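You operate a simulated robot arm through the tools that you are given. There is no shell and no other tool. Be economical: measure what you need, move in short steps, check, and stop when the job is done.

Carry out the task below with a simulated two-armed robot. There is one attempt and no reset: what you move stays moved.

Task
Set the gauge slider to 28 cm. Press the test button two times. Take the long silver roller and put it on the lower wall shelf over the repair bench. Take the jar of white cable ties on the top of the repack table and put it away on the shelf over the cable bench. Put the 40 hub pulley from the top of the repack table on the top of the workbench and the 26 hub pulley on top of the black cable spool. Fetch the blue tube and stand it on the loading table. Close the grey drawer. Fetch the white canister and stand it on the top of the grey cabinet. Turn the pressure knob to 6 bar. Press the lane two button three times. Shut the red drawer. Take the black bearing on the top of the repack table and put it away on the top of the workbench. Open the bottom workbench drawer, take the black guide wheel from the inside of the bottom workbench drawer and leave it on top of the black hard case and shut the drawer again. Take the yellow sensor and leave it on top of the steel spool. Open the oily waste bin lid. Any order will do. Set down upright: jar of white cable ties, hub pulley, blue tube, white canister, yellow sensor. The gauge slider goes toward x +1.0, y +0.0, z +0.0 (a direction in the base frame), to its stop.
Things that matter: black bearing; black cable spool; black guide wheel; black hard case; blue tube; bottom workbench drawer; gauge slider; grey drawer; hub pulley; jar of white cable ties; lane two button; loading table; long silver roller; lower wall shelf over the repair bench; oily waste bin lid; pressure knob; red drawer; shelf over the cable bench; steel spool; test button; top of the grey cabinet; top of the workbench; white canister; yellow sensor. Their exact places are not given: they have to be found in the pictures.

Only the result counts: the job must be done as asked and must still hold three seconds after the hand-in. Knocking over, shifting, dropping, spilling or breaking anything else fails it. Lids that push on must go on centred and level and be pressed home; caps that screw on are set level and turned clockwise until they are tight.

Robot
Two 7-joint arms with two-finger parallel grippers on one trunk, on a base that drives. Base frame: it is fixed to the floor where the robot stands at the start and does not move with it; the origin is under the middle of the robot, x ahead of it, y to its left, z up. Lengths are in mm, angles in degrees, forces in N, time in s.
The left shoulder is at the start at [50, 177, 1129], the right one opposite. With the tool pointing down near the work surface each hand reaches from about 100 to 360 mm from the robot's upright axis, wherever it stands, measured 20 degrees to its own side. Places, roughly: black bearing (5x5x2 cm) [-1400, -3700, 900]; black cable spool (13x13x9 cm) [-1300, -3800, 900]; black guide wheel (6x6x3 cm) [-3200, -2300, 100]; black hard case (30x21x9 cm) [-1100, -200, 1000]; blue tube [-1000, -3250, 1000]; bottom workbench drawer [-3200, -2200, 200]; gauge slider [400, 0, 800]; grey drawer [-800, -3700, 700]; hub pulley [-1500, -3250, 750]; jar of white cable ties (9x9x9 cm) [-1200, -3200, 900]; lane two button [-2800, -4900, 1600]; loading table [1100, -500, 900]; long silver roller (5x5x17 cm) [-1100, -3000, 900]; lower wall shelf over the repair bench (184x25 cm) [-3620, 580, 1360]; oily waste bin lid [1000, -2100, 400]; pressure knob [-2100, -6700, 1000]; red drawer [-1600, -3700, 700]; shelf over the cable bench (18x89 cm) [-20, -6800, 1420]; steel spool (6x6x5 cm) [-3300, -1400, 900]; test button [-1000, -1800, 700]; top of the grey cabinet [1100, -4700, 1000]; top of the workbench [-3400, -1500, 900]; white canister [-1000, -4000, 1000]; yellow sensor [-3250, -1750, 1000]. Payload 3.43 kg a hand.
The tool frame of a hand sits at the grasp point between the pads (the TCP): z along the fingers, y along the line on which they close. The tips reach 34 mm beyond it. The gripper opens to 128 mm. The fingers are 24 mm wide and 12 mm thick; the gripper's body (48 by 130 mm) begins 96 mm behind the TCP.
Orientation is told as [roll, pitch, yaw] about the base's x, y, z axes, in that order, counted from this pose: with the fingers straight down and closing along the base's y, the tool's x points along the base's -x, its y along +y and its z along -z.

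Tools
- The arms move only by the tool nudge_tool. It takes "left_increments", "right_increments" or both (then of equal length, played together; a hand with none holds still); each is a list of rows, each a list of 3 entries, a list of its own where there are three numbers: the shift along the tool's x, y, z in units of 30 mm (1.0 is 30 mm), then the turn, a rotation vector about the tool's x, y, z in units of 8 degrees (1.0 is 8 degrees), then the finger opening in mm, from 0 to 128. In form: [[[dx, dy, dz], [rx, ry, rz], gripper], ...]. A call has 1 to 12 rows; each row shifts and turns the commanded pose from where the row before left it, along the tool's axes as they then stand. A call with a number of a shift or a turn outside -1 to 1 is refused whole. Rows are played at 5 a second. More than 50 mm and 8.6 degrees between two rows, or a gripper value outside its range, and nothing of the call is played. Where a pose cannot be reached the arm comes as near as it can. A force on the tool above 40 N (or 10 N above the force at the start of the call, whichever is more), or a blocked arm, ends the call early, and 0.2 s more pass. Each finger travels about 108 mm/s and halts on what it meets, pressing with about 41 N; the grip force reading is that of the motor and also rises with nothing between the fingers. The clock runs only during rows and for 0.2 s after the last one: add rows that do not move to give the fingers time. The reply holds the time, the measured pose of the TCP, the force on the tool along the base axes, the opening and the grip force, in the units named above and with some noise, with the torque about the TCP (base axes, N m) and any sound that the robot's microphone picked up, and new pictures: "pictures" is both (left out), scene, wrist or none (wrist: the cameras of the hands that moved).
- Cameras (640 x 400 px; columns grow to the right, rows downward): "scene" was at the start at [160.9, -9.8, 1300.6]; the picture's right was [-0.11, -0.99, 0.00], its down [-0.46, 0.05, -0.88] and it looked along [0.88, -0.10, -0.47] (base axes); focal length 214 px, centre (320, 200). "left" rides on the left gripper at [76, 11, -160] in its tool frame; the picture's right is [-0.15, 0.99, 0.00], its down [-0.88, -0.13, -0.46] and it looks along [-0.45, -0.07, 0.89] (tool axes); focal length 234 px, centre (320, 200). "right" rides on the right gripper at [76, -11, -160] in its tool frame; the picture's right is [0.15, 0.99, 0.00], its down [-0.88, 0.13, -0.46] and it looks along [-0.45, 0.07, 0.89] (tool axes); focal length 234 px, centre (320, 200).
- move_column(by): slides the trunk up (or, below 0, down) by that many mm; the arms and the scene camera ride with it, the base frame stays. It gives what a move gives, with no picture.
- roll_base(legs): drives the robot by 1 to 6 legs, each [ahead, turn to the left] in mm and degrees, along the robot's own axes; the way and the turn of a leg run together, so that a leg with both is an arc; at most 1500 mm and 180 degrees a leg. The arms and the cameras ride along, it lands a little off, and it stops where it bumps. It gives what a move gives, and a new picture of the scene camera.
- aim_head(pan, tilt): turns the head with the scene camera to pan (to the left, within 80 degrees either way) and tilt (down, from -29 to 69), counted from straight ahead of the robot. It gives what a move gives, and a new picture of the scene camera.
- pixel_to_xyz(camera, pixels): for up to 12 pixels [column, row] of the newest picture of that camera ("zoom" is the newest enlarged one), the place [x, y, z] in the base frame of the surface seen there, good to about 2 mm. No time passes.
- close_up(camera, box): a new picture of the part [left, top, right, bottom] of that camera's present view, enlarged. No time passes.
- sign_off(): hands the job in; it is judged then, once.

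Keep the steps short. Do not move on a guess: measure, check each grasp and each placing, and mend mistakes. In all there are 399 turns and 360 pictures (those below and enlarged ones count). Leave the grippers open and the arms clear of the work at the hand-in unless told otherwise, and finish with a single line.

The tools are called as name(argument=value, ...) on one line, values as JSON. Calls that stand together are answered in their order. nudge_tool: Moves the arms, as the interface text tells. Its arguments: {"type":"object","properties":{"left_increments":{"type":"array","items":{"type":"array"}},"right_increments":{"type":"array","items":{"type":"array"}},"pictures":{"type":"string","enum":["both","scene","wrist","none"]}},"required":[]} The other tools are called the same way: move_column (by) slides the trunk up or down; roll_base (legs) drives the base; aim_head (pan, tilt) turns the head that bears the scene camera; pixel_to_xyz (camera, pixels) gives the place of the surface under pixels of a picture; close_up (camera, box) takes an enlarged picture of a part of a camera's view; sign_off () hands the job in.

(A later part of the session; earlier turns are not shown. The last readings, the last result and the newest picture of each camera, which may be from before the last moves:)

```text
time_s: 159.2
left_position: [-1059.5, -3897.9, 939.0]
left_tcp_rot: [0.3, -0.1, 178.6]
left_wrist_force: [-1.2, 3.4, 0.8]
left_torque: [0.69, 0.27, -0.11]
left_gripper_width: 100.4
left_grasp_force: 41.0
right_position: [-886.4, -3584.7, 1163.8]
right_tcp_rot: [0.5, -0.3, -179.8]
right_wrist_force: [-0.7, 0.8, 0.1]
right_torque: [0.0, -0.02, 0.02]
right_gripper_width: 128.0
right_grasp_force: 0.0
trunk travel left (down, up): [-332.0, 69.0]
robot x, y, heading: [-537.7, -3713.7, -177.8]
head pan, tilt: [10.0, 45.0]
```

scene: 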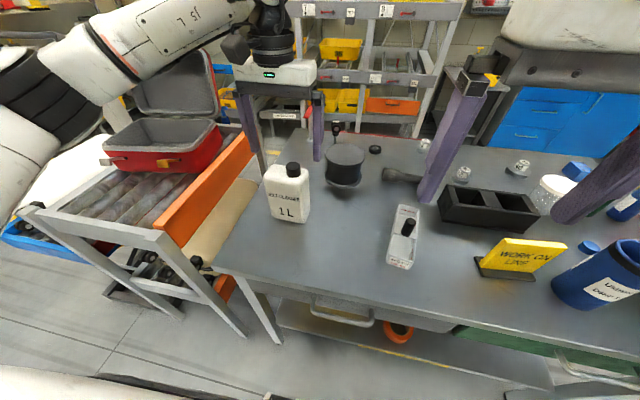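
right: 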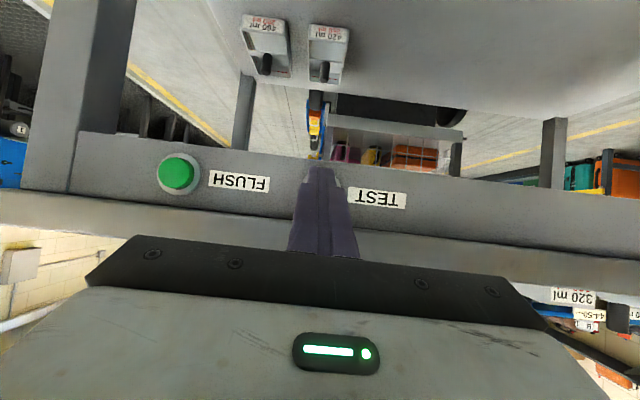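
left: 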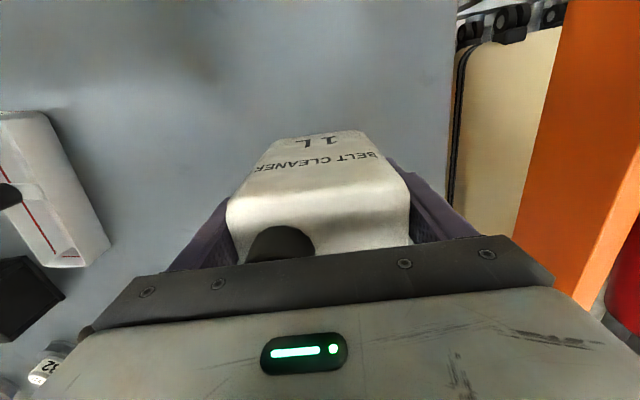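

Gripped at 100 mm. I lift straight up and draw the hand back.

nudge_tool(left_increments=[[[0, 0, -0.6], [0, 0, 0], 80], [[0, 0, -1], [0, 0, 0], 80], [[0, 0, -1], [0, 0, 0], 80], [[0, 0, -1], [0, 0, 0], 80], [[0, 0, -1], [0, 0, 0], 80], [[0, 0, -1], [0, 0, 0], 80], [[1, 0, -0.6], [0, 0, 0], 80], [[1, 0, 0], [0, 0, 0], 80], [[1, 0, 0], [0, 0, 0], 80], [[1, 0, 0], [0, 0, 0], 80], [[1, 0, 0], [0, 0, 0], 80], [[1, 0, 0], [0, 0, 0], 80]], pictures="scene")

```text
time_s: 161.8
left_position: [-878.4, -3901.9, 1126.7]
left_tcp_rot: [0.4, 0.0, 178.8]
left_wrist_force: [0.4, -0.4, -10.9]
left_torque: [0.02, -0.02, 0.0]
left_gripper_width: 100.2
left_grasp_force: 41.2
right_position: [-886.6, -3585.4, 1165.9]
right_tcp_rot: [0.6, -0.1, -179.8]
right_wrist_force: [0.5, 0.4, 0.4]
right_torque: [0.02, -0.01, -0.02]
right_gripper_width: 127.8
right_grasp_force: 0.1
trunk travel left (down, up): [-332.0, 69.0]
robot x, y, heading: [-541.2, -3713.1, -177.5]
head pan, tilt: [10.0, 45.0]
```

scene: 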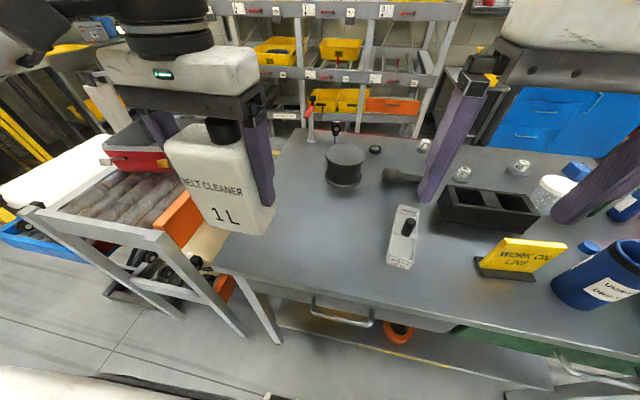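

The canister is held (≈1.1 kg). Next I move along to the blue tube: back, sidestep 310 mm toward +y, and forward again.

roll_base(legs=[[-150, 0], [0, -92], [310, 0], [0, 90], [150, 0]])

```text
time_s: 173.6
left_position: [-886.7, -3588.0, 1126.6]
left_tcp_rot: [0.3, 0.1, 178.3]
left_wrist_force: [-0.3, 0.1, -9.8]
left_torque: [-0.01, -0.09, 0.02]
left_gripper_width: 100.1
left_grasp_force: 40.8
right_position: [-893.0, -3269.6, 1164.9]
right_tcp_rot: [0.6, -0.2, 179.8]
right_wrist_force: [0.4, 0.6, 0.4]
right_torque: [0.02, -0.06, 0.0]
right_gripper_width: 128.0
right_grasp_force: 0.0
trunk travel left (down, up): [-332.0, 69.0]
robot x, y, heading: [-545.5, -3401.3, -177.7]
head pan, tilt: [10.0, 45.0]
```

scene: 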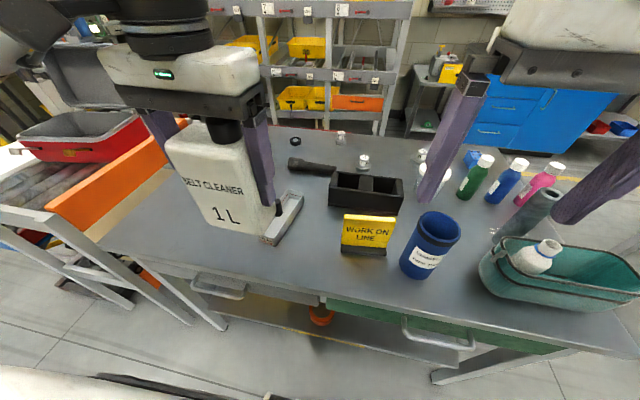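

The right hand is nearly over the tube. I measure the rim.

pixel_to_xyz(camera="scene", pixels=[[420, 218], [459, 232], [437, 212], [435, 243], [415, 260], [440, 230]])

```text
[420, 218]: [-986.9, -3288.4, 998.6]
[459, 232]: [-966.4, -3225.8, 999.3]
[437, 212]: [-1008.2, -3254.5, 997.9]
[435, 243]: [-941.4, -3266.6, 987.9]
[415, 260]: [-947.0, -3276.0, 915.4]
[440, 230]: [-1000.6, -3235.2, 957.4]
```

The tube's centre is ≈(−976, −3257), ø≈70. I check how close the yellow sign and basket are.

pixel_to_xyz(camera="scene", pixels=[[395, 225], [393, 240], [386, 250], [384, 243], [345, 250], [400, 210], [482, 262], [490, 245], [460, 290]])

```text
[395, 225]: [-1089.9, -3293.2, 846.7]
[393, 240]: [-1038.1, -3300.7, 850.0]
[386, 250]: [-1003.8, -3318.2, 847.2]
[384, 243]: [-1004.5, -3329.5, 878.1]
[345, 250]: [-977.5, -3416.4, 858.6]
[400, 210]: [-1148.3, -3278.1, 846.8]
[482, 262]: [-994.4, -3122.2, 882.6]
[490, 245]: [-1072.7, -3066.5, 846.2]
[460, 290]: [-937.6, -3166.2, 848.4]
```

The sign's near end is at y≈−3325, so I use a 96 mm opening. I go over the tube and check.

nudge_tool(right_increments=[[[-0.9, -0.25, 0], [0, 0, 0], 96], [[-0.9, -0.25, 0], [0, 0, 0], 96], [[-0.97, 0, 0], [0, 0, 0], 96], [[0, 0, 1], [0, 0, 0], 96], [[0, 0, 1], [0, 0, 0], 96], [[0, 0, 1], [0, 0, 0], 96], [[0, 0, 0.8], [0, 0, 0], 96]], pictures="wrist")

```text
time_s: 175.2
left_position: [-886.6, -3587.2, 1126.4]
left_tcp_rot: [0.3, 0.0, 178.4]
left_wrist_force: [0.1, 0.2, -10.9]
left_torque: [-0.02, -0.02, 0.03]
left_gripper_width: 100.0
left_grasp_force: 40.8
right_position: [-975.8, -3254.2, 1048.0]
right_tcp_rot: [0.6, -0.2, 179.8]
right_wrist_force: [-0.4, -0.1, -0.6]
right_torque: [0.03, -0.02, 0.02]
right_gripper_width: 96.2
right_grasp_force: 0.0
trunk travel left (down, up): [-332.0, 69.0]
robot x, y, heading: [-538.1, -3400.9, -177.9]
head pan, tilt: [10.0, 45.0]
```

right: 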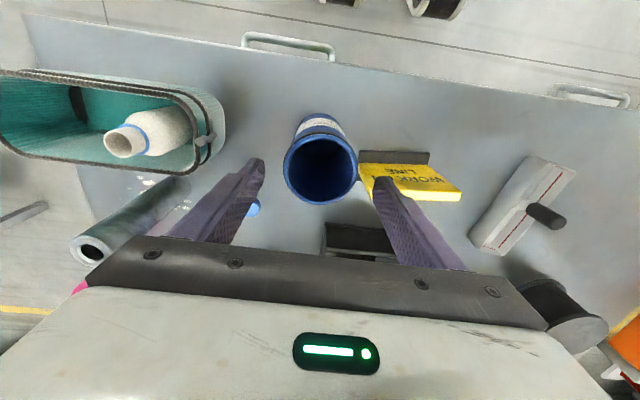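

The tube is centred between the fingers. I narrow to 86 mm for clearance from the sign, lower to z≈955 and grip.

nudge_tool(right_increments=[[[0, 0, 0], [0, 0, 0], 86], [[0, 0, 0.7], [0, 0, 0], 86], [[0, 0, 0.8], [0, 0, 0], 86], [[0, 0, 0.8], [0, 0, 0], 86], [[0, 0, 0.8], [0, 0, 0], 86], [[0, 0, 0], [0, 0, 0], 60], [[0, 0, 0], [0, 0, 0], 55], [[0, 0, 0], [0, 0, 0], 55]])

```text
time_s: 177.0
left_position: [-886.0, -3587.1, 1126.8]
left_tcp_rot: [0.3, 0.1, 178.3]
left_wrist_force: [0.4, 0.0, -9.4]
left_torque: [0.01, -0.04, 0.0]
left_gripper_width: 100.4
left_grasp_force: 41.0
right_position: [-974.7, -3257.5, 957.3]
right_tcp_rot: [0.7, -0.1, 179.8]
right_wrist_force: [-1.1, 1.2, 4.7]
right_torque: [0.36, 0.1, 0.01]
right_gripper_width: 69.2
right_grasp_force: 41.0
trunk travel left (down, up): [-332.0, 69.0]
robot x, y, heading: [-546.8, -3397.2, -178.0]
head pan, tilt: [10.0, 45.0]
```

scene: 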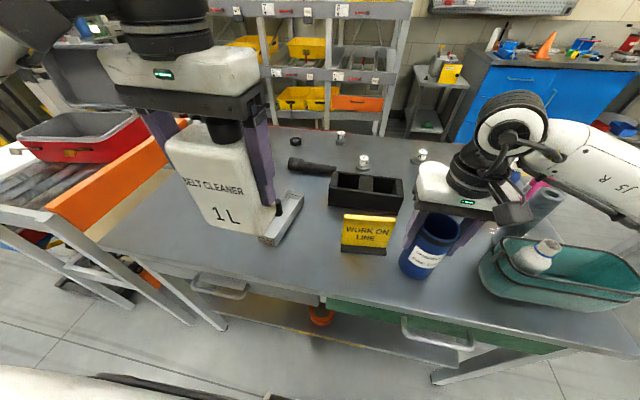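
right: 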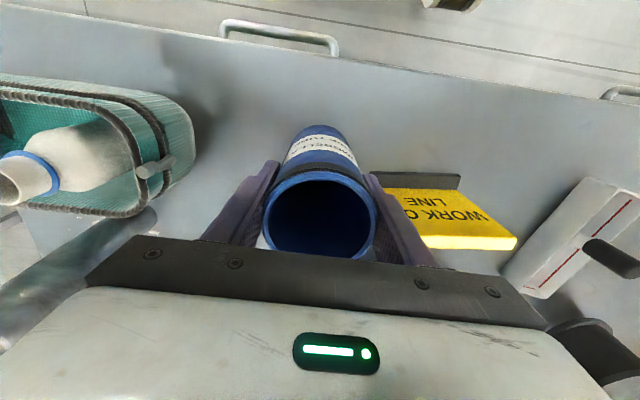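

Gripped at 69 mm; its base is ≈112 mm below the TCP. I lift and draw back.

nudge_tool(right_increments=[[[0, 0, -0.6], [0, 0, 0], 55], [[0, 0, -1], [0, 0, 0], 55], [[0, 0, -1], [0, 0, 0], 55], [[0, 0, -1], [0, 0, 0], 55], [[0, 0, -1], [0, 0, 0], 55], [[0, 0, -1], [0, 0, 0], 55], [[1, 0, -0.8], [0, 0, 0], 55], [[1, 0, 0], [0, 0, 0], 55], [[1, 0, 0], [0, 0, 0], 55]], pictures="none")

aim_head(pan=0, tilt=25)

roll_base(legs=[[-200, 0], [0, 88]])

```text
time_s: 179.0
left_position: [-885.4, -3587.6, 1126.7]
left_tcp_rot: [0.4, 0.1, 178.3]
left_wrist_force: [0.2, 0.6, -10.5]
left_torque: [0.05, -0.04, -0.01]
left_gripper_width: 100.0
left_grasp_force: 40.9
right_position: [-880.7, -3254.6, 1149.9]
right_tcp_rot: [0.6, -0.2, 179.7]
right_wrist_force: [0.3, -0.6, -1.4]
right_torque: [-0.02, -0.01, 0.02]
right_gripper_width: 69.2
right_grasp_force: 41.2
trunk travel left (down, up): [-332.0, 69.0]
robot x, y, heading: [-544.2, -3399.9, -178.1]
head pan, tilt: [10.0, 45.0]
```

```text
time_s: 179.8
left_position: [-885.4, -3586.6, 1125.7]
left_tcp_rot: [0.3, 0.1, 178.3]
left_wrist_force: [0.4, -0.4, -10.2]
left_torque: [0.01, -0.05, -0.02]
left_gripper_width: 100.2
left_grasp_force: 41.2
right_position: [-883.1, -3255.6, 1149.6]
right_tcp_rot: [0.7, -0.1, 179.8]
right_wrist_force: [0.4, 0.2, -1.1]
right_torque: [-0.02, 0.01, 0.0]
right_gripper_width: 69.3
right_grasp_force: 41.2
trunk travel left (down, up): [-332.0, 69.0]
robot x, y, heading: [-542.3, -3400.2, -178.4]
head pan, tilt: [0.0, 25.0]
```

scene: 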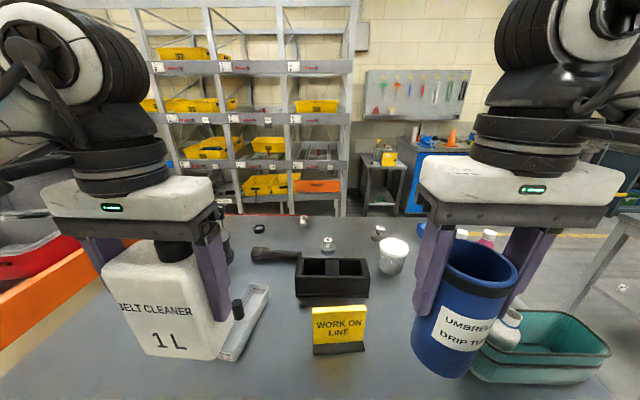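

```text
time_s: 185.2
left_position: [-168.4, -3741.2, 1127.1]
left_tcp_rot: [0.2, 0.1, -93.6]
left_wrist_force: [0.9, 0.0, -10.1]
left_torque: [0.03, -0.04, -0.02]
left_gripper_width: 100.0
left_grasp_force: 41.4
right_position: [-499.3, -3727.9, 1149.7]
right_tcp_rot: [0.6, -0.1, -92.1]
right_wrist_force: [-0.1, -0.8, -1.7]
right_torque: [-0.01, 0.0, 0.03]
right_gripper_width: 69.2
right_grasp_force: 41.3
trunk travel left (down, up): [-332.0, 69.0]
robot x, y, heading: [-342.7, -3394.0, -89.8]
head pan, tilt: [0.0, 25.0]
```

scene: 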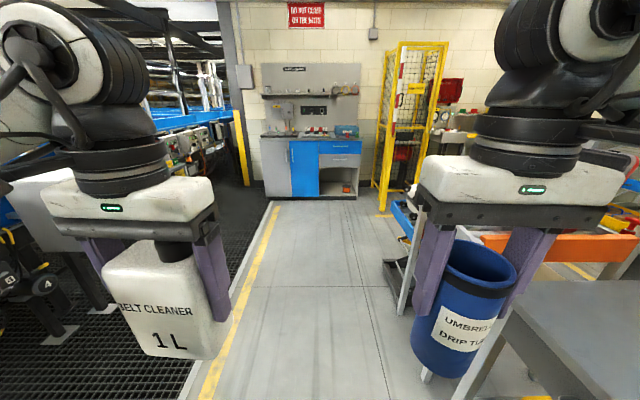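

The grey cabinet must be on the left at y≈−4700. I drive down the aisle and turn left to face it.

roll_base(legs=[[0, 18], [1300, 0], [0, 72]])

```text
time_s: 195.7
left_position: [380.6, -4469.9, 1126.5]
left_tcp_rot: [0.4, 0.2, -6.6]
left_wrist_force: [-0.3, -0.8, -9.6]
left_torque: [0.02, 0.02, -0.01]
left_gripper_width: 99.9
left_grasp_force: 41.1
right_position: [350.4, -4801.9, 1148.4]
right_tcp_rot: [0.6, -0.3, -5.0]
right_wrist_force: [0.2, -0.4, -1.2]
right_torque: [0.0, -0.01, 0.01]
right_gripper_width: 69.1
right_grasp_force: 41.0
trunk travel left (down, up): [-332.0, 69.0]
robot x, y, heading: [23.6, -4629.9, -2.9]
head pan, tilt: [0.0, 25.0]
```

scene: 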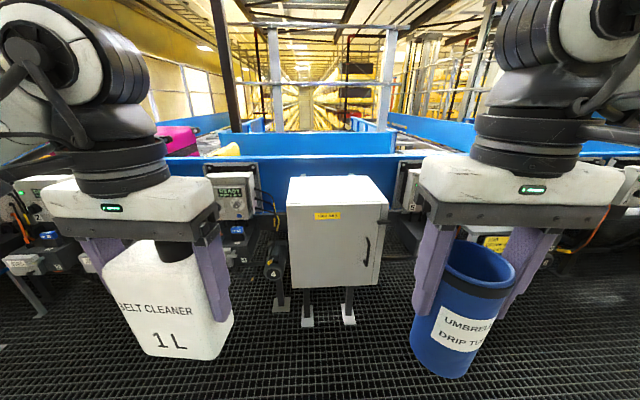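

The grey cabinet stands straight ahead, its top at about (337,190). I measure it.

close_up(camera="scene", box=[260, 150, 420, 330])

pixel_to_xyz(camera="scene", pixels=[[290, 204], [385, 203], [292, 180], [370, 180], [337, 192], [325, 215], [335, 280], [369, 250], [337, 178], [260, 200], [410, 185]])

```text
2.22 times, centred on (340, 240) of scene
```

zoom: 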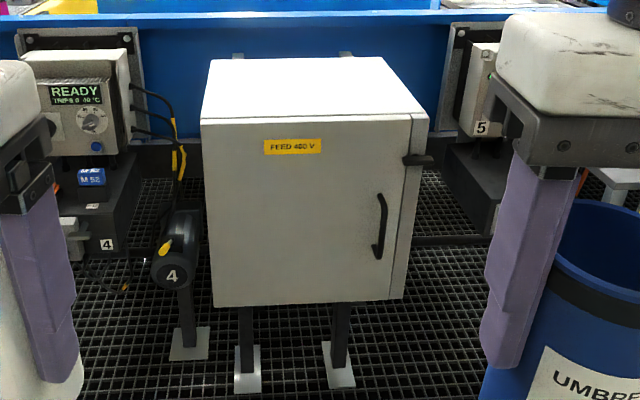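

```text
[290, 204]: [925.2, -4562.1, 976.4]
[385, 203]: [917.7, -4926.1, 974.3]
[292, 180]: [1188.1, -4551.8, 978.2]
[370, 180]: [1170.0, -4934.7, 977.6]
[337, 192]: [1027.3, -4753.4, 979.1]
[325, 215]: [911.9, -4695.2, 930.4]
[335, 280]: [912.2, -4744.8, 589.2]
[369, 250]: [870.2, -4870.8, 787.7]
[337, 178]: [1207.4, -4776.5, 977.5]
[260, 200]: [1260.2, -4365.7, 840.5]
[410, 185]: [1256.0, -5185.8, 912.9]
```

Top: z≈978, x 912…1210, y −4555…−4930. I drive up so the left hand can reach its middle.

roll_base(legs=[[0, -13], [560, 0], [0, 16]])

```text
time_s: 200.7
left_position: [917.8, -4610.7, 1126.0]
left_tcp_rot: [0.3, 0.2, -4.1]
left_wrist_force: [0.2, 0.2, -9.5]
left_torque: [-0.02, 0.03, 0.0]
left_gripper_width: 99.8
left_grasp_force: 41.1
right_position: [901.2, -4941.9, 1149.5]
right_tcp_rot: [0.6, -0.2, -2.4]
right_wrist_force: [-0.3, 0.4, -2.0]
right_torque: [-0.03, -0.01, 0.02]
right_gripper_width: 69.4
right_grasp_force: 41.5
trunk travel left (down, up): [-332.0, 69.0]
robot x, y, heading: [567.9, -4785.8, -0.2]
head pan, tilt: [0.0, 25.0]
```

scene: 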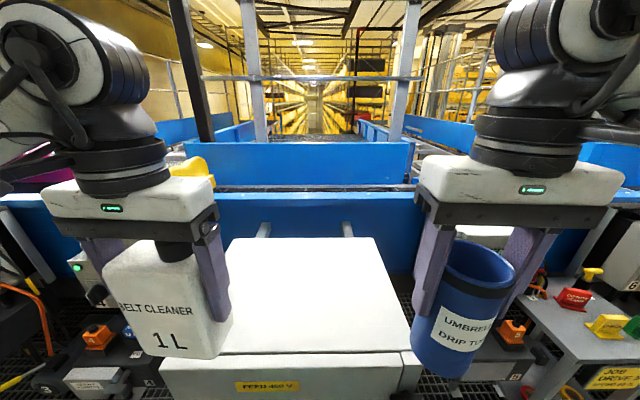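

I move the canister over the top's middle and lower it gently.

nudge_tool(left_increments=[[[-0.93, -0.6, 0], [0, 0, 0], 80], [[-0.93, -0.6, 0], [0, 0, 0], 80], [[-0.93, -0.6, 0], [0, 0, 0], 80], [[-0.93, -0.57, 0], [0, 0, 0], 80], [[0, 0, 0.8], [0, 0, 0], 80], [[0, 0, 0.7], [0, 0, 0], 80], [[0, 0, 0.1], [0, 0, 0], 80], [[0, 0, 0.1], [0, 0, 0], 80], [[0, 0, 0], [0, 0, 0], 80]], pictures="scene")

```text
time_s: 202.7
left_position: [1023.6, -4688.8, 1073.4]
left_tcp_rot: [0.3, 0.1, -4.1]
left_wrist_force: [0.0, 0.4, -9.2]
left_torque: [0.02, 0.03, 0.0]
left_gripper_width: 100.0
left_grasp_force: 40.5
right_position: [902.7, -4942.6, 1148.9]
right_tcp_rot: [0.6, -0.3, -2.4]
right_wrist_force: [1.1, -0.5, -0.5]
right_torque: [-0.01, 0.0, 0.02]
right_gripper_width: 69.0
right_grasp_force: 40.9
trunk travel left (down, up): [-332.0, 69.0]
robot x, y, heading: [570.1, -4780.8, -0.4]
head pan, tilt: [0.0, 25.0]
```

scene: 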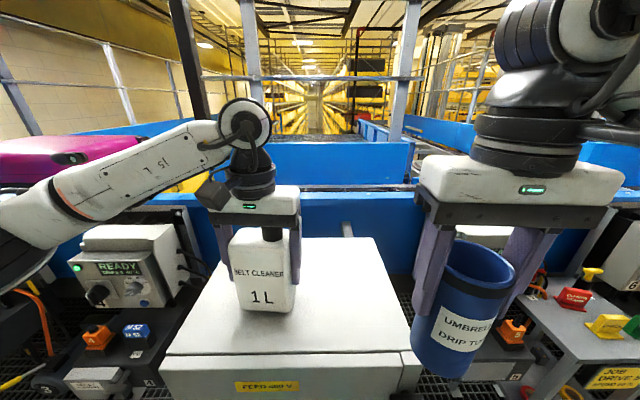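

Almost down. I step 1.5 mm at a time until the weight comes off.

nudge_tool(left_increments=[[[0, 0, 0.05], [0, 0, 0], 80], [[0, 0, 0.05], [0, 0, 0], 80], [[0, 0, 0], [0, 0, 0], 80]], pictures="none")

```text
time_s: 203.5
left_position: [1023.6, -4689.8, 1070.6]
left_tcp_rot: [0.4, 0.2, -4.2]
left_wrist_force: [0.5, -1.0, -10.5]
left_torque: [0.0, 0.03, 0.0]
left_gripper_width: 99.6
left_grasp_force: 40.8
right_position: [901.5, -4943.2, 1148.4]
right_tcp_rot: [0.6, -0.2, -2.5]
right_wrist_force: [0.0, -0.8, -0.7]
right_torque: [0.0, -0.01, 0.02]
right_gripper_width: 69.2
right_grasp_force: 40.5
trunk travel left (down, up): [-332.0, 69.0]
robot x, y, heading: [566.4, -4784.9, -0.2]
head pan, tilt: [0.0, 25.0]
```

nudge_tool(left_increments=[[[0, 0, 0.07], [0, 0, 0], 80], [[0, 0, 0.07], [0, 0, 0], 80], [[0, 0, 0.07], [0, 0, 0], 80], [[0, 0, 0], [0, 0, 0], 80]], pictures="none")

```text
time_s: 204.5
left_position: [1022.7, -4690.0, 1069.1]
left_tcp_rot: [0.2, -0.3, -4.1]
left_wrist_force: [2.8, 7.6, 27.1]
left_torque: [-1.15, 0.97, -0.18]
left_gripper_width: 99.9
left_grasp_force: 40.8
right_position: [899.8, -4941.2, 1150.3]
right_tcp_rot: [0.5, -0.3, -2.5]
right_wrist_force: [0.4, -0.6, -0.6]
right_torque: [-0.02, 0.01, 0.0]
right_gripper_width: 69.2
right_grasp_force: 41.1
trunk travel left (down, up): [-332.0, 69.0]
robot x, y, heading: [569.6, -4785.7, -0.4]
head pan, tilt: [0.0, 25.0]
```

It is standing on the cabinet. I ease off, open and lift away.

nudge_tool(left_increments=[[[0, 0, -0.1], [0, 0, 0], 80], [[0, 0, 0], [0, 0, 0], 115], [[0, 0, 0], [0, 0, 0], 128], [[0, 0, 0], [0, 0, 0], 128], [[0, 0, -1], [0, 0, 0], 128], [[0, 0, -1], [0, 0, 0], 128], [[0, 0, -1], [0, 0, 0], 128], [[0, 0, -1], [0, 0, 0], 128], [[1, 0, -1], [0, 0, 0], 128], [[1, 0, 0], [0, 0, 0], 128], [[1, 0.7, 0], [0, 0, 0], 128], [[0.7, 0.7, 0], [0, 0, 0], 128]], pictures="scene")

```text
time_s: 207.1
left_position: [915.4, -4640.2, 1219.1]
left_tcp_rot: [0.3, 0.0, -4.2]
left_wrist_force: [0.0, 0.0, -0.5]
left_torque: [0.01, -0.01, 0.01]
left_gripper_width: 128.3
left_grasp_force: 0.1
right_position: [900.4, -4941.5, 1149.2]
right_tcp_rot: [0.6, -0.1, -2.5]
right_wrist_force: [-0.6, -0.7, -1.3]
right_torque: [0.02, -0.04, 0.0]
right_gripper_width: 69.2
right_grasp_force: 40.9
trunk travel left (down, up): [-332.0, 69.0]
robot x, y, heading: [565.8, -4785.7, -0.8]
head pan, tilt: [0.0, 25.0]
```

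scene: 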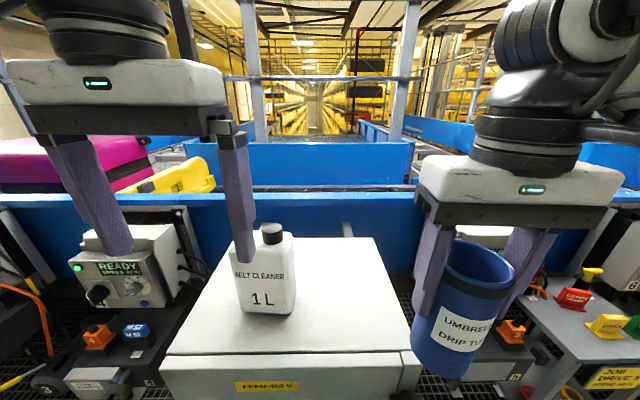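

The canister stands on the cabinet. Now to the loading table near (1100, −500): back out, turn left, drive up the aisle and face +x.

roll_base(legs=[[-450, 0], [0, 91], [1500, 0], [1500, 0], [1130, 0], [0, -90]])

```text
time_s: 236.4
left_position: [486.0, -574.4, 1220.4]
left_tcp_rot: [0.3, 0.1, -1.2]
left_wrist_force: [0.7, -0.7, -0.4]
left_torque: [0.0, 0.0, 0.04]
left_gripper_width: 128.1
left_grasp_force: 0.2
right_position: [485.0, -877.2, 1149.5]
right_tcp_rot: [0.6, -0.2, 0.3]
right_wrist_force: [0.0, 0.4, -0.6]
right_torque: [0.03, 0.01, 0.0]
right_gripper_width: 69.1
right_grasp_force: 41.0
trunk travel left (down, up): [-332.0, 69.0]
robot x, y, heading: [143.2, -737.7, 2.4]
head pan, tilt: [0.0, 25.0]
```

scene: 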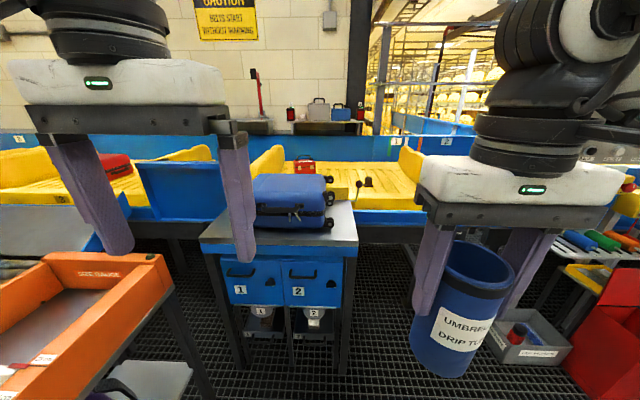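

pixel_to_xyz(camera="scene", pixels=[[205, 243], [352, 240], [346, 205], [330, 235], [260, 225], [328, 222], [334, 205], [343, 225], [265, 280], [340, 240], [310, 232]])

close_up(camera="scene", box=[190, 150, 380, 290])

```text
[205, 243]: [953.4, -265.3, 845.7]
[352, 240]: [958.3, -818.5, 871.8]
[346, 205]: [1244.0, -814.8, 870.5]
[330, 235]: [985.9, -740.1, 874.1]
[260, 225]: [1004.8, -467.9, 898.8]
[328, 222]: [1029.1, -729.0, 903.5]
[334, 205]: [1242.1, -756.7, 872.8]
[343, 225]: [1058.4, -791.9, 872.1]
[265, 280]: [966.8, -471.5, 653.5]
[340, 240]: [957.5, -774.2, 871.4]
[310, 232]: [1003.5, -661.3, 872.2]
```

```text
2.86 times, centred on (285, 220) of scene
```

zoom: 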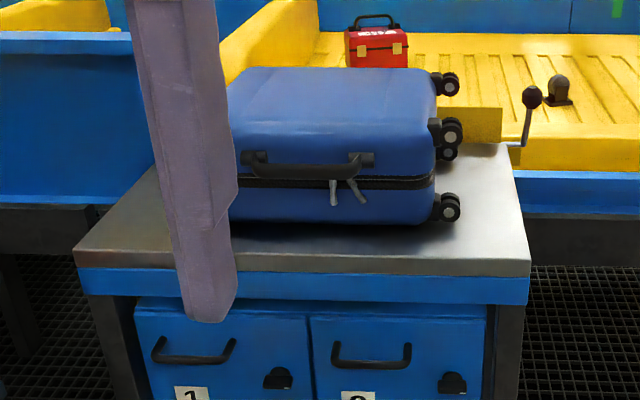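

The table top is at z≈872, but the suitcase takes much of it. I measure the free area to its left.

pixel_to_xyz(camera="zoom", pixels=[[85, 250], [150, 180], [150, 250], [180, 300], [232, 100], [240, 215], [245, 75], [430, 80], [330, 75], [435, 215], [450, 207], [445, 85]])

aim_head(pan=20, tilt=30)

```text
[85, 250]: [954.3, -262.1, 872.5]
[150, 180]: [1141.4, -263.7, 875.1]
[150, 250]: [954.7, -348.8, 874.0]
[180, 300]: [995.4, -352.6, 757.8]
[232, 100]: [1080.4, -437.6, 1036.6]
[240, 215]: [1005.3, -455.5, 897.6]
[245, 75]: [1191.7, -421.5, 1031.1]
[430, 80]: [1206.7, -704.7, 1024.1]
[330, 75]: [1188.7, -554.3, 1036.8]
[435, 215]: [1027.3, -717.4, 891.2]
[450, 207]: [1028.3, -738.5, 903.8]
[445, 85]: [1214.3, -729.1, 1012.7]
```

```text
time_s: 237.3
left_position: [486.3, -575.0, 1219.6]
left_tcp_rot: [0.3, 0.1, -1.2]
left_wrist_force: [-0.7, -0.1, -0.2]
left_torque: [0.04, 0.0, -0.01]
left_gripper_width: 128.1
left_grasp_force: 0.1
right_position: [484.9, -877.9, 1150.2]
right_tcp_rot: [0.6, -0.1, 0.3]
right_wrist_force: [0.5, 0.1, -1.0]
right_torque: [0.01, -0.04, -0.02]
right_gripper_width: 69.2
right_grasp_force: 41.2
trunk travel left (down, up): [-332.0, 69.0]
robot x, y, heading: [144.3, -731.7, 2.4]
head pan, tilt: [20.0, 30.0]
```

scene: 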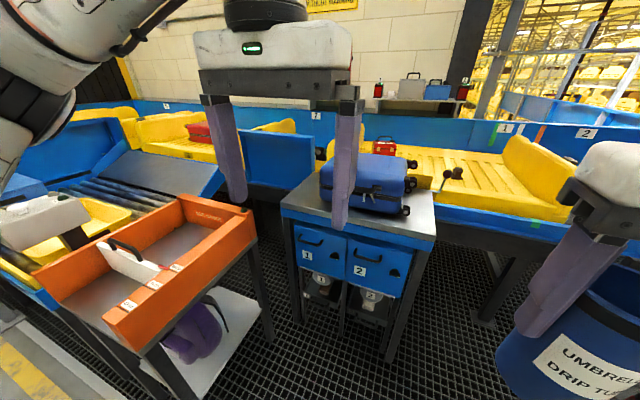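

The area left of the suitcase (y −262…−430) is free. I'll approach at an angle: stand near (640, −620) with heading ≈55° so that the right hand reaches (1030, −340).

roll_base(legs=[[0, 10.3], [505, 0], [0, 42]])

```text
time_s: 242.8
left_position: [706.6, -252.6, 1219.0]
left_tcp_rot: [0.3, 0.1, 51.1]
left_wrist_force: [-1.0, 0.9, 0.1]
left_torque: [0.01, 0.01, 0.0]
left_gripper_width: 127.9
left_grasp_force: 0.2
right_position: [945.2, -439.8, 1150.3]
right_tcp_rot: [0.7, -0.2, 52.6]
right_wrist_force: [-0.2, -0.7, -0.3]
right_torque: [-0.03, -0.02, 0.01]
right_gripper_width: 69.3
right_grasp_force: 41.4
trunk travel left (down, up): [-332.0, 69.0]
robot x, y, heading: [628.9, -622.3, 54.8]
head pan, tilt: [20.0, 30.0]
```

scene: 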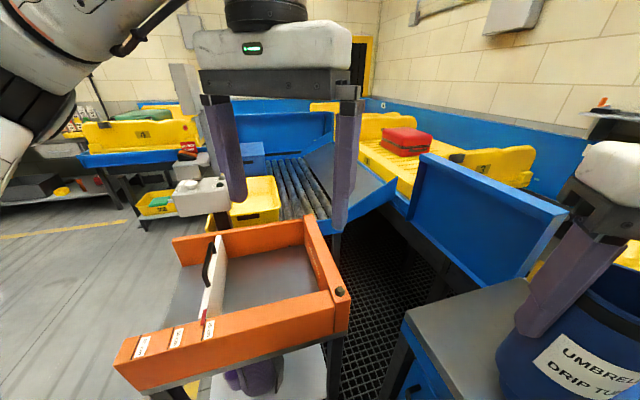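

I first raise 30 mm (the suitcase top is at 1037), then move the tube over the free spot and look.

nudge_tool(right_increments=[[[0, 0, -1], [0, 0, 0], 55], [[-0.87, -0.05, 0], [0, 0, 0], 55], [[-0.87, -0.05, 0], [0, 0, 0], 55], [[-0.87, -0.05, 0], [0, 0, 0], 55], [[-0.87, -0.05, 0], [0, 0, 0], 55], [[-0.87, -0.03, 0], [0, 0, 0], 55]], pictures="none")

aim_head(pan=-25, tilt=35)

```text
time_s: 244.2
left_position: [705.3, -252.5, 1219.8]
left_tcp_rot: [0.3, 0.1, 51.1]
left_wrist_force: [0.7, -0.5, -0.1]
left_torque: [-0.01, -0.02, -0.01]
left_gripper_width: 128.2
left_grasp_force: 0.0
right_position: [1029.3, -340.8, 1177.5]
right_tcp_rot: [0.6, -0.2, 52.7]
right_wrist_force: [-0.3, 0.2, -1.4]
right_torque: [-0.02, -0.02, 0.01]
right_gripper_width: 69.3
right_grasp_force: 40.8
trunk travel left (down, up): [-332.0, 69.0]
robot x, y, heading: [628.6, -621.8, 54.6]
head pan, tilt: [20.0, 30.0]
```

```text
time_s: 245.3
left_position: [706.6, -253.3, 1220.3]
left_tcp_rot: [0.5, 0.1, 51.1]
left_wrist_force: [-0.4, 1.2, 0.1]
left_torque: [0.0, 0.0, 0.0]
left_gripper_width: 128.0
left_grasp_force: 0.2
right_position: [1029.1, -340.5, 1178.2]
right_tcp_rot: [0.5, -0.2, 52.6]
right_wrist_force: [0.5, -0.2, -1.0]
right_torque: [-0.01, -0.01, 0.05]
right_gripper_width: 69.4
right_grasp_force: 40.7
trunk travel left (down, up): [-332.0, 69.0]
robot x, y, heading: [622.1, -620.9, 54.8]
head pan, tilt: [-25.0, 35.0]
```

scene: 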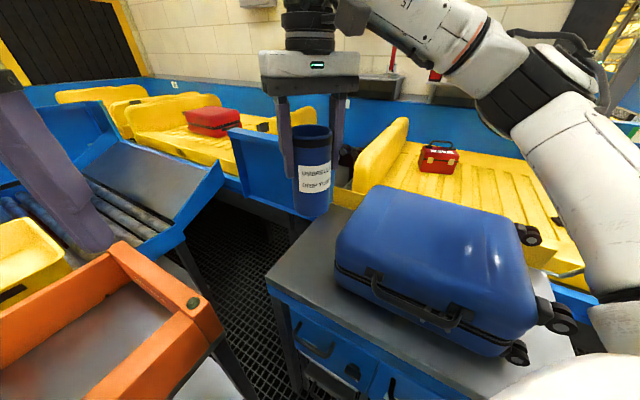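

The spot below looks free. I check the blue panel's nearness before lowering.

pixel_to_xyz(camera="scene", pixels=[[280, 150], [280, 205], [235, 140], [240, 180], [300, 260], [345, 225], [340, 250], [360, 200], [290, 270]])

```text
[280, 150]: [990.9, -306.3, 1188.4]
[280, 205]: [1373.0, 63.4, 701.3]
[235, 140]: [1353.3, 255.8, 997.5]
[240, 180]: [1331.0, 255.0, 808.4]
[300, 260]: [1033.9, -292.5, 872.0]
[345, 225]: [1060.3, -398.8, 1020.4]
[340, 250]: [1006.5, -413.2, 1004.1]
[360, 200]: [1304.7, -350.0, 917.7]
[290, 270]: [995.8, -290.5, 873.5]
```

Clear. I shift slightly away from the suitcase and lower the tube to just above the table.

nudge_tool(right_increments=[[[-0.3, 0.43, 0], [0, 0, 0], 55], [[0, 0, 1], [0, 0, 0], 55], [[0, 0, 1], [0, 0, 0], 55], [[0, 0, 1], [0, 0, 0], 55], [[0, 0, 1], [0, 0, 0], 55], [[0, 0, 1], [0, 0, 0], 55], [[0, 0, 0.9], [0, 0, 0], 55], [[0, 0, 0.1], [0, 0, 0], 55], [[0, 0, 0.1], [0, 0, 0], 55], [[0, 0, 0.1], [0, 0, 0], 55], [[0, 0, 0], [0, 0, 0], 55]], pictures="scene")

```text
time_s: 247.7
left_position: [706.5, -253.6, 1220.4]
left_tcp_rot: [0.3, 0.0, 51.1]
left_wrist_force: [0.4, -0.5, -0.3]
left_torque: [0.02, 0.0, -0.02]
left_gripper_width: 127.9
left_grasp_force: 0.2
right_position: [1025.0, -324.5, 994.4]
right_tcp_rot: [0.5, -0.2, 52.6]
right_wrist_force: [-0.1, 0.2, -0.4]
right_torque: [-0.02, 0.03, -0.02]
right_gripper_width: 69.2
right_grasp_force: 41.3
trunk travel left (down, up): [-332.0, 69.0]
robot x, y, heading: [629.8, -621.0, 54.8]
head pan, tilt: [-25.0, 35.0]
```

scene: 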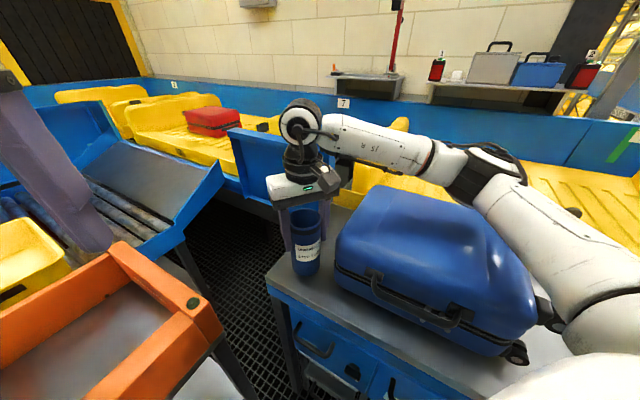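

A few mm more, in 2 mm steps.

nudge_tool(right_increments=[[[0, 0, 0.08], [0, 0, 0], 55], [[0, 0, 0.08], [0, 0, 0], 55], [[0, 0, 0.08], [0, 0, 0], 55], [[0, 0, 0], [0, 0, 0], 55]], pictures="none")

```text
time_s: 248.7
left_position: [706.5, -252.2, 1219.8]
left_tcp_rot: [0.4, 0.1, 51.1]
left_wrist_force: [-0.2, 0.0, 0.5]
left_torque: [0.01, 0.0, -0.01]
left_gripper_width: 128.0
left_grasp_force: 0.1
right_position: [1023.8, -323.8, 987.1]
right_tcp_rot: [0.6, -0.2, 52.6]
right_wrist_force: [0.3, 0.6, -1.0]
right_torque: [0.0, -0.01, 0.01]
right_gripper_width: 69.2
right_grasp_force: 40.8
trunk travel left (down, up): [-332.0, 69.0]
robot x, y, heading: [624.9, -619.6, 55.0]
head pan, tilt: [-25.0, 35.0]
```

nudge_tool(right_increments=[[[0, 0, 0.08], [0, 0, 0], 55], [[0, 0, 0.08], [0, 0, 0], 55], [[0, 0, 0], [0, 0, 0], 55]], pictures="none")

```text
time_s: 249.5
left_position: [705.7, -256.0, 1220.5]
left_tcp_rot: [0.3, -0.1, 51.1]
left_wrist_force: [0.2, -0.1, 0.0]
left_torque: [0.02, 0.0, 0.02]
left_gripper_width: 128.1
left_grasp_force: 0.0
right_position: [1023.2, -323.3, 984.9]
right_tcp_rot: [0.6, -0.6, 52.5]
right_wrist_force: [4.6, -5.1, 29.6]
right_torque: [-1.32, -0.91, 0.02]
right_gripper_width: 69.1
right_grasp_force: 41.0
trunk travel left (down, up): [-332.0, 69.0]
robot x, y, heading: [621.6, -620.6, 54.9]
head pan, tilt: [-25.0, 35.0]
```

Standing. I ease, open to 100 mm, lift, and back out.

nudge_tool(right_increments=[[[0, 0, -0.08], [0, 0, 0], 55], [[0, 0, 0], [0, 0, 0], 98], [[0, 0, 0], [0, 0, 0], 98], [[0, 0, -1], [0, 0, 0], 98], [[0, 0, -1], [0, 0, 0], 98], [[0, 0, -1], [0, 0, 0], 98], [[0, 0, -1], [0, 0, 0], 98], [[0, 0, -1], [0, 0, 0], 98], [[0, 0, -1], [0, 0, 0], 128], [[1, 0, -0.5], [0, 0, 0], 128], [[1, 0, 0], [0, 0, 0], 128], [[1, 0, 0], [0, 0, 0], 128]], pictures="scene")

```text
time_s: 252.1
left_position: [706.3, -255.2, 1220.1]
left_tcp_rot: [0.4, 0.1, 51.1]
left_wrist_force: [-0.2, -0.1, 0.1]
left_torque: [0.02, 0.02, -0.01]
left_gripper_width: 128.0
left_grasp_force: 0.1
right_position: [971.0, -397.4, 1178.6]
right_tcp_rot: [0.6, -0.3, 52.6]
right_wrist_force: [-0.2, 0.0, -0.1]
right_torque: [0.01, 0.01, 0.01]
right_gripper_width: 128.3
right_grasp_force: 0.0
trunk travel left (down, up): [-332.0, 69.0]
robot x, y, heading: [622.3, -623.4, 54.9]
head pan, tilt: [-25.0, 35.0]
```

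scene: 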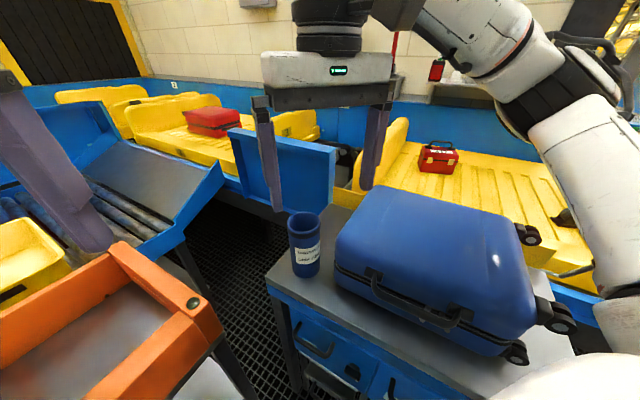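

The tube is standing on the loading table. Next I go back to the repack table, to its far (−x) end, via the aisle and the cross lane at y≈−2330.

roll_base(legs=[[-450, 0], [0, -164.5], [1390, 0], [0, -69], [1500, 0], [300, 0]])

aim_head(pan=60, tilt=25)

```text
time_s: 280.1
left_position: [-2280.7, -2485.0, 1218.8]
left_tcp_rot: [0.3, 0.1, 177.2]
left_wrist_force: [0.3, -0.4, -0.7]
left_torque: [0.0, -0.03, -0.01]
left_gripper_width: 127.9
left_grasp_force: 0.0
right_position: [-2321.6, -2187.7, 1177.7]
right_tcp_rot: [0.6, -0.1, 178.9]
right_wrist_force: [-0.1, 0.1, 0.8]
right_torque: [-0.04, -0.03, 0.02]
right_gripper_width: 127.7
right_grasp_force: 0.1
trunk travel left (down, up): [-332.0, 69.0]
robot x, y, heading: [-1933.7, -2333.8, -179.1]
head pan, tilt: [-25.0, 35.0]
```

scene: 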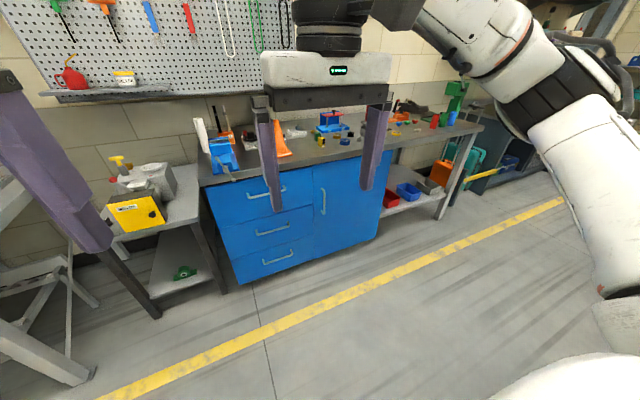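

```text
time_s: 281.7
left_position: [-2281.3, -2484.7, 1220.4]
left_tcp_rot: [0.3, 0.1, 177.3]
left_wrist_force: [-0.5, -0.3, 0.4]
left_torque: [0.0, -0.01, -0.02]
left_gripper_width: 127.9
left_grasp_force: 0.1
right_position: [-2321.1, -2184.9, 1177.3]
right_tcp_rot: [0.6, -0.3, 178.9]
right_wrist_force: [-0.5, 0.8, 0.3]
right_torque: [0.03, 0.01, -0.01]
right_gripper_width: 127.9
right_grasp_force: 0.0
trunk travel left (down, up): [-332.0, 69.0]
robot x, y, heading: [-1934.9, -2328.3, -179.0]
head pan, tilt: [60.0, 25.0]
```

scene: 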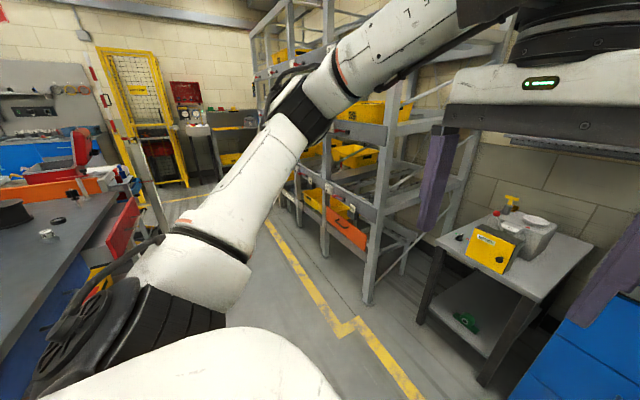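

The blue workbench is right ahead. With empty hands I do the sensor and the drawer now. I look at the bench.

aim_head(pan=-10, tilt=28)

close_up(camera="scene", box=[180, 90, 480, 290])

```text
time_s: 283.1
left_position: [-2281.3, -2485.7, 1219.5]
left_tcp_rot: [0.2, 0.1, 177.3]
left_wrist_force: [1.2, 0.9, 0.7]
left_torque: [-0.01, -0.02, 0.02]
left_gripper_width: 128.4
left_grasp_force: 0.1
right_position: [-2320.3, -2186.3, 1177.7]
right_tcp_rot: [0.5, -0.3, 178.9]
right_wrist_force: [-0.9, -0.1, 0.2]
right_torque: [0.02, 0.0, -0.02]
right_gripper_width: 128.0
right_grasp_force: 0.1
trunk travel left (down, up): [-332.0, 69.0]
robot x, y, heading: [-1935.9, -2331.2, -178.6]
head pan, tilt: [-10.0, 28.0]
```

scene: 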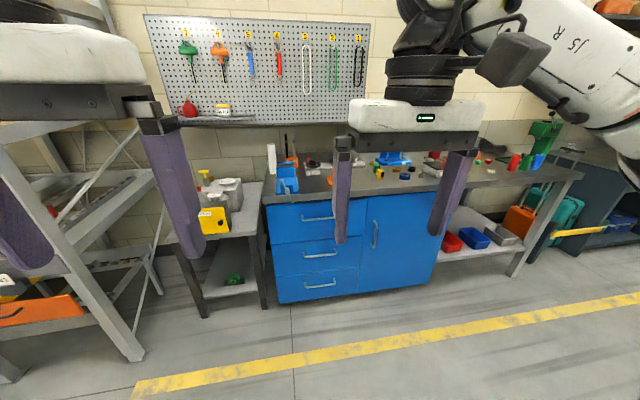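

```text
2.00 times, centred on (330, 190) of scene
```

zoom: 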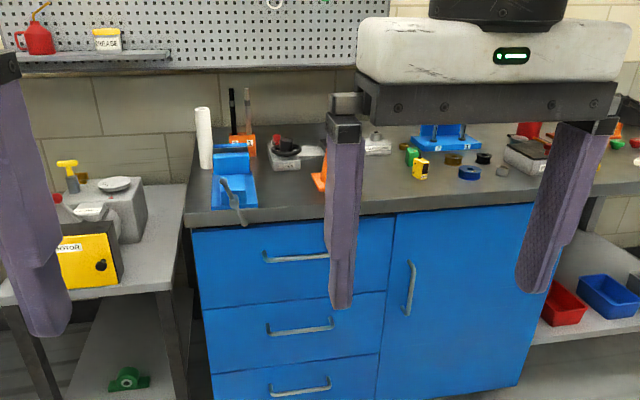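

The yellow sensor is at zoom (420,168). I measure the bench's features.

pixel_to_xyz(camera="zoom", pixels=[[420, 168], [470, 173], [375, 138], [480, 158], [200, 215], [545, 190], [300, 258], [300, 330], [300, 388], [410, 290], [600, 150], [455, 160]])

```text
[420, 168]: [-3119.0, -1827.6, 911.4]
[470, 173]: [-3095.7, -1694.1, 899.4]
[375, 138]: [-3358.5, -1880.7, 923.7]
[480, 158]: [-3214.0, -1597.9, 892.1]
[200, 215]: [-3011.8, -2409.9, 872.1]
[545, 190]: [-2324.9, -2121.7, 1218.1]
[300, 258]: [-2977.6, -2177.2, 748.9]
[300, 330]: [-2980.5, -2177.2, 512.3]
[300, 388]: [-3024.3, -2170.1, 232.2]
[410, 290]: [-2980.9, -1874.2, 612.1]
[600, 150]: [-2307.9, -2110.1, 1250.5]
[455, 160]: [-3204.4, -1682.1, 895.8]
```

I drive to face the bench around y≈−1680 for a closer look.

roll_base(legs=[[0, -47], [860, 0], [0, 46]])

aim_head(pan=0, tilt=38)

```text
time_s: 292.0
left_position: [-2871.8, -1846.9, 1219.9]
left_tcp_rot: [0.3, 0.1, 175.6]
left_wrist_force: [-0.5, 0.1, -0.5]
left_torque: [0.07, -0.04, 0.0]
left_gripper_width: 127.9
left_grasp_force: 0.0
right_position: [-2903.1, -1547.0, 1178.5]
right_tcp_rot: [0.6, -0.3, 177.2]
right_wrist_force: [-0.4, 0.3, 0.4]
right_torque: [-0.01, 0.0, -0.02]
right_gripper_width: 127.9
right_grasp_force: 0.2
trunk travel left (down, up): [-332.0, 69.0]
robot x, y, heading: [-2522.3, -1703.5, 179.1]
head pan, tilt: [-10.0, 28.0]
```

scene: 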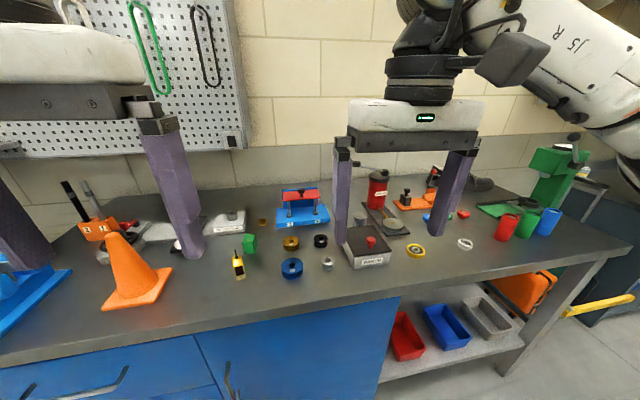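

```text
time_s: 292.7
left_position: [-2871.4, -1846.8, 1219.0]
left_tcp_rot: [0.3, 0.0, 175.6]
left_wrist_force: [0.3, -0.1, 0.4]
left_torque: [-0.03, -0.03, 0.01]
left_gripper_width: 128.1
left_grasp_force: 0.1
right_position: [-2903.7, -1546.3, 1178.4]
right_tcp_rot: [0.5, -0.3, 177.2]
right_wrist_force: [-0.2, -0.3, 0.9]
right_torque: [-0.01, 0.04, 0.01]
right_gripper_width: 128.1
right_grasp_force: 0.1
trunk travel left (down, up): [-332.0, 69.0]
robot x, y, heading: [-2523.7, -1702.3, 179.4]
head pan, tilt: [0.0, 38.0]
```

scene: 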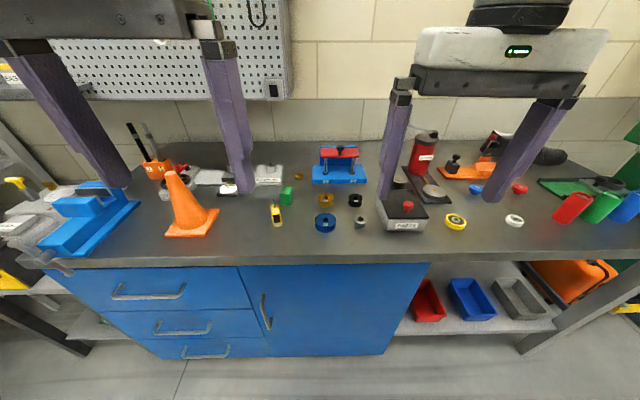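

close_up(camera="scene", box=[250, 140, 400, 240])

close_up(camera="scene", box=[380, 120, 640, 260])

```text
4.00 times, centred on (325, 190) of scene
```

zoom: 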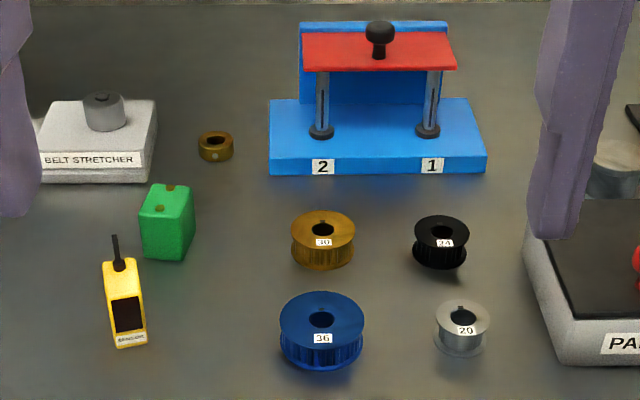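

```text
2.46 times, centred on (510, 190) of scene
```

zoom: 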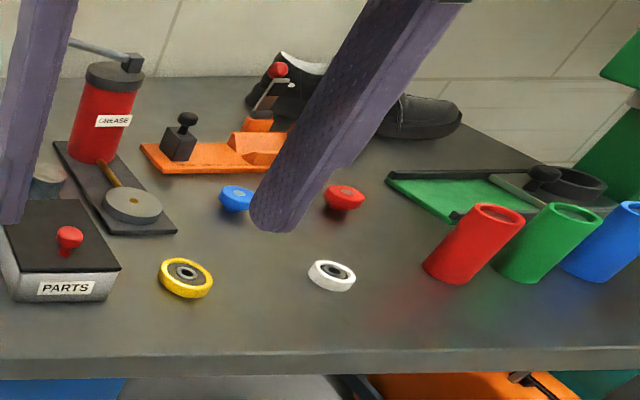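

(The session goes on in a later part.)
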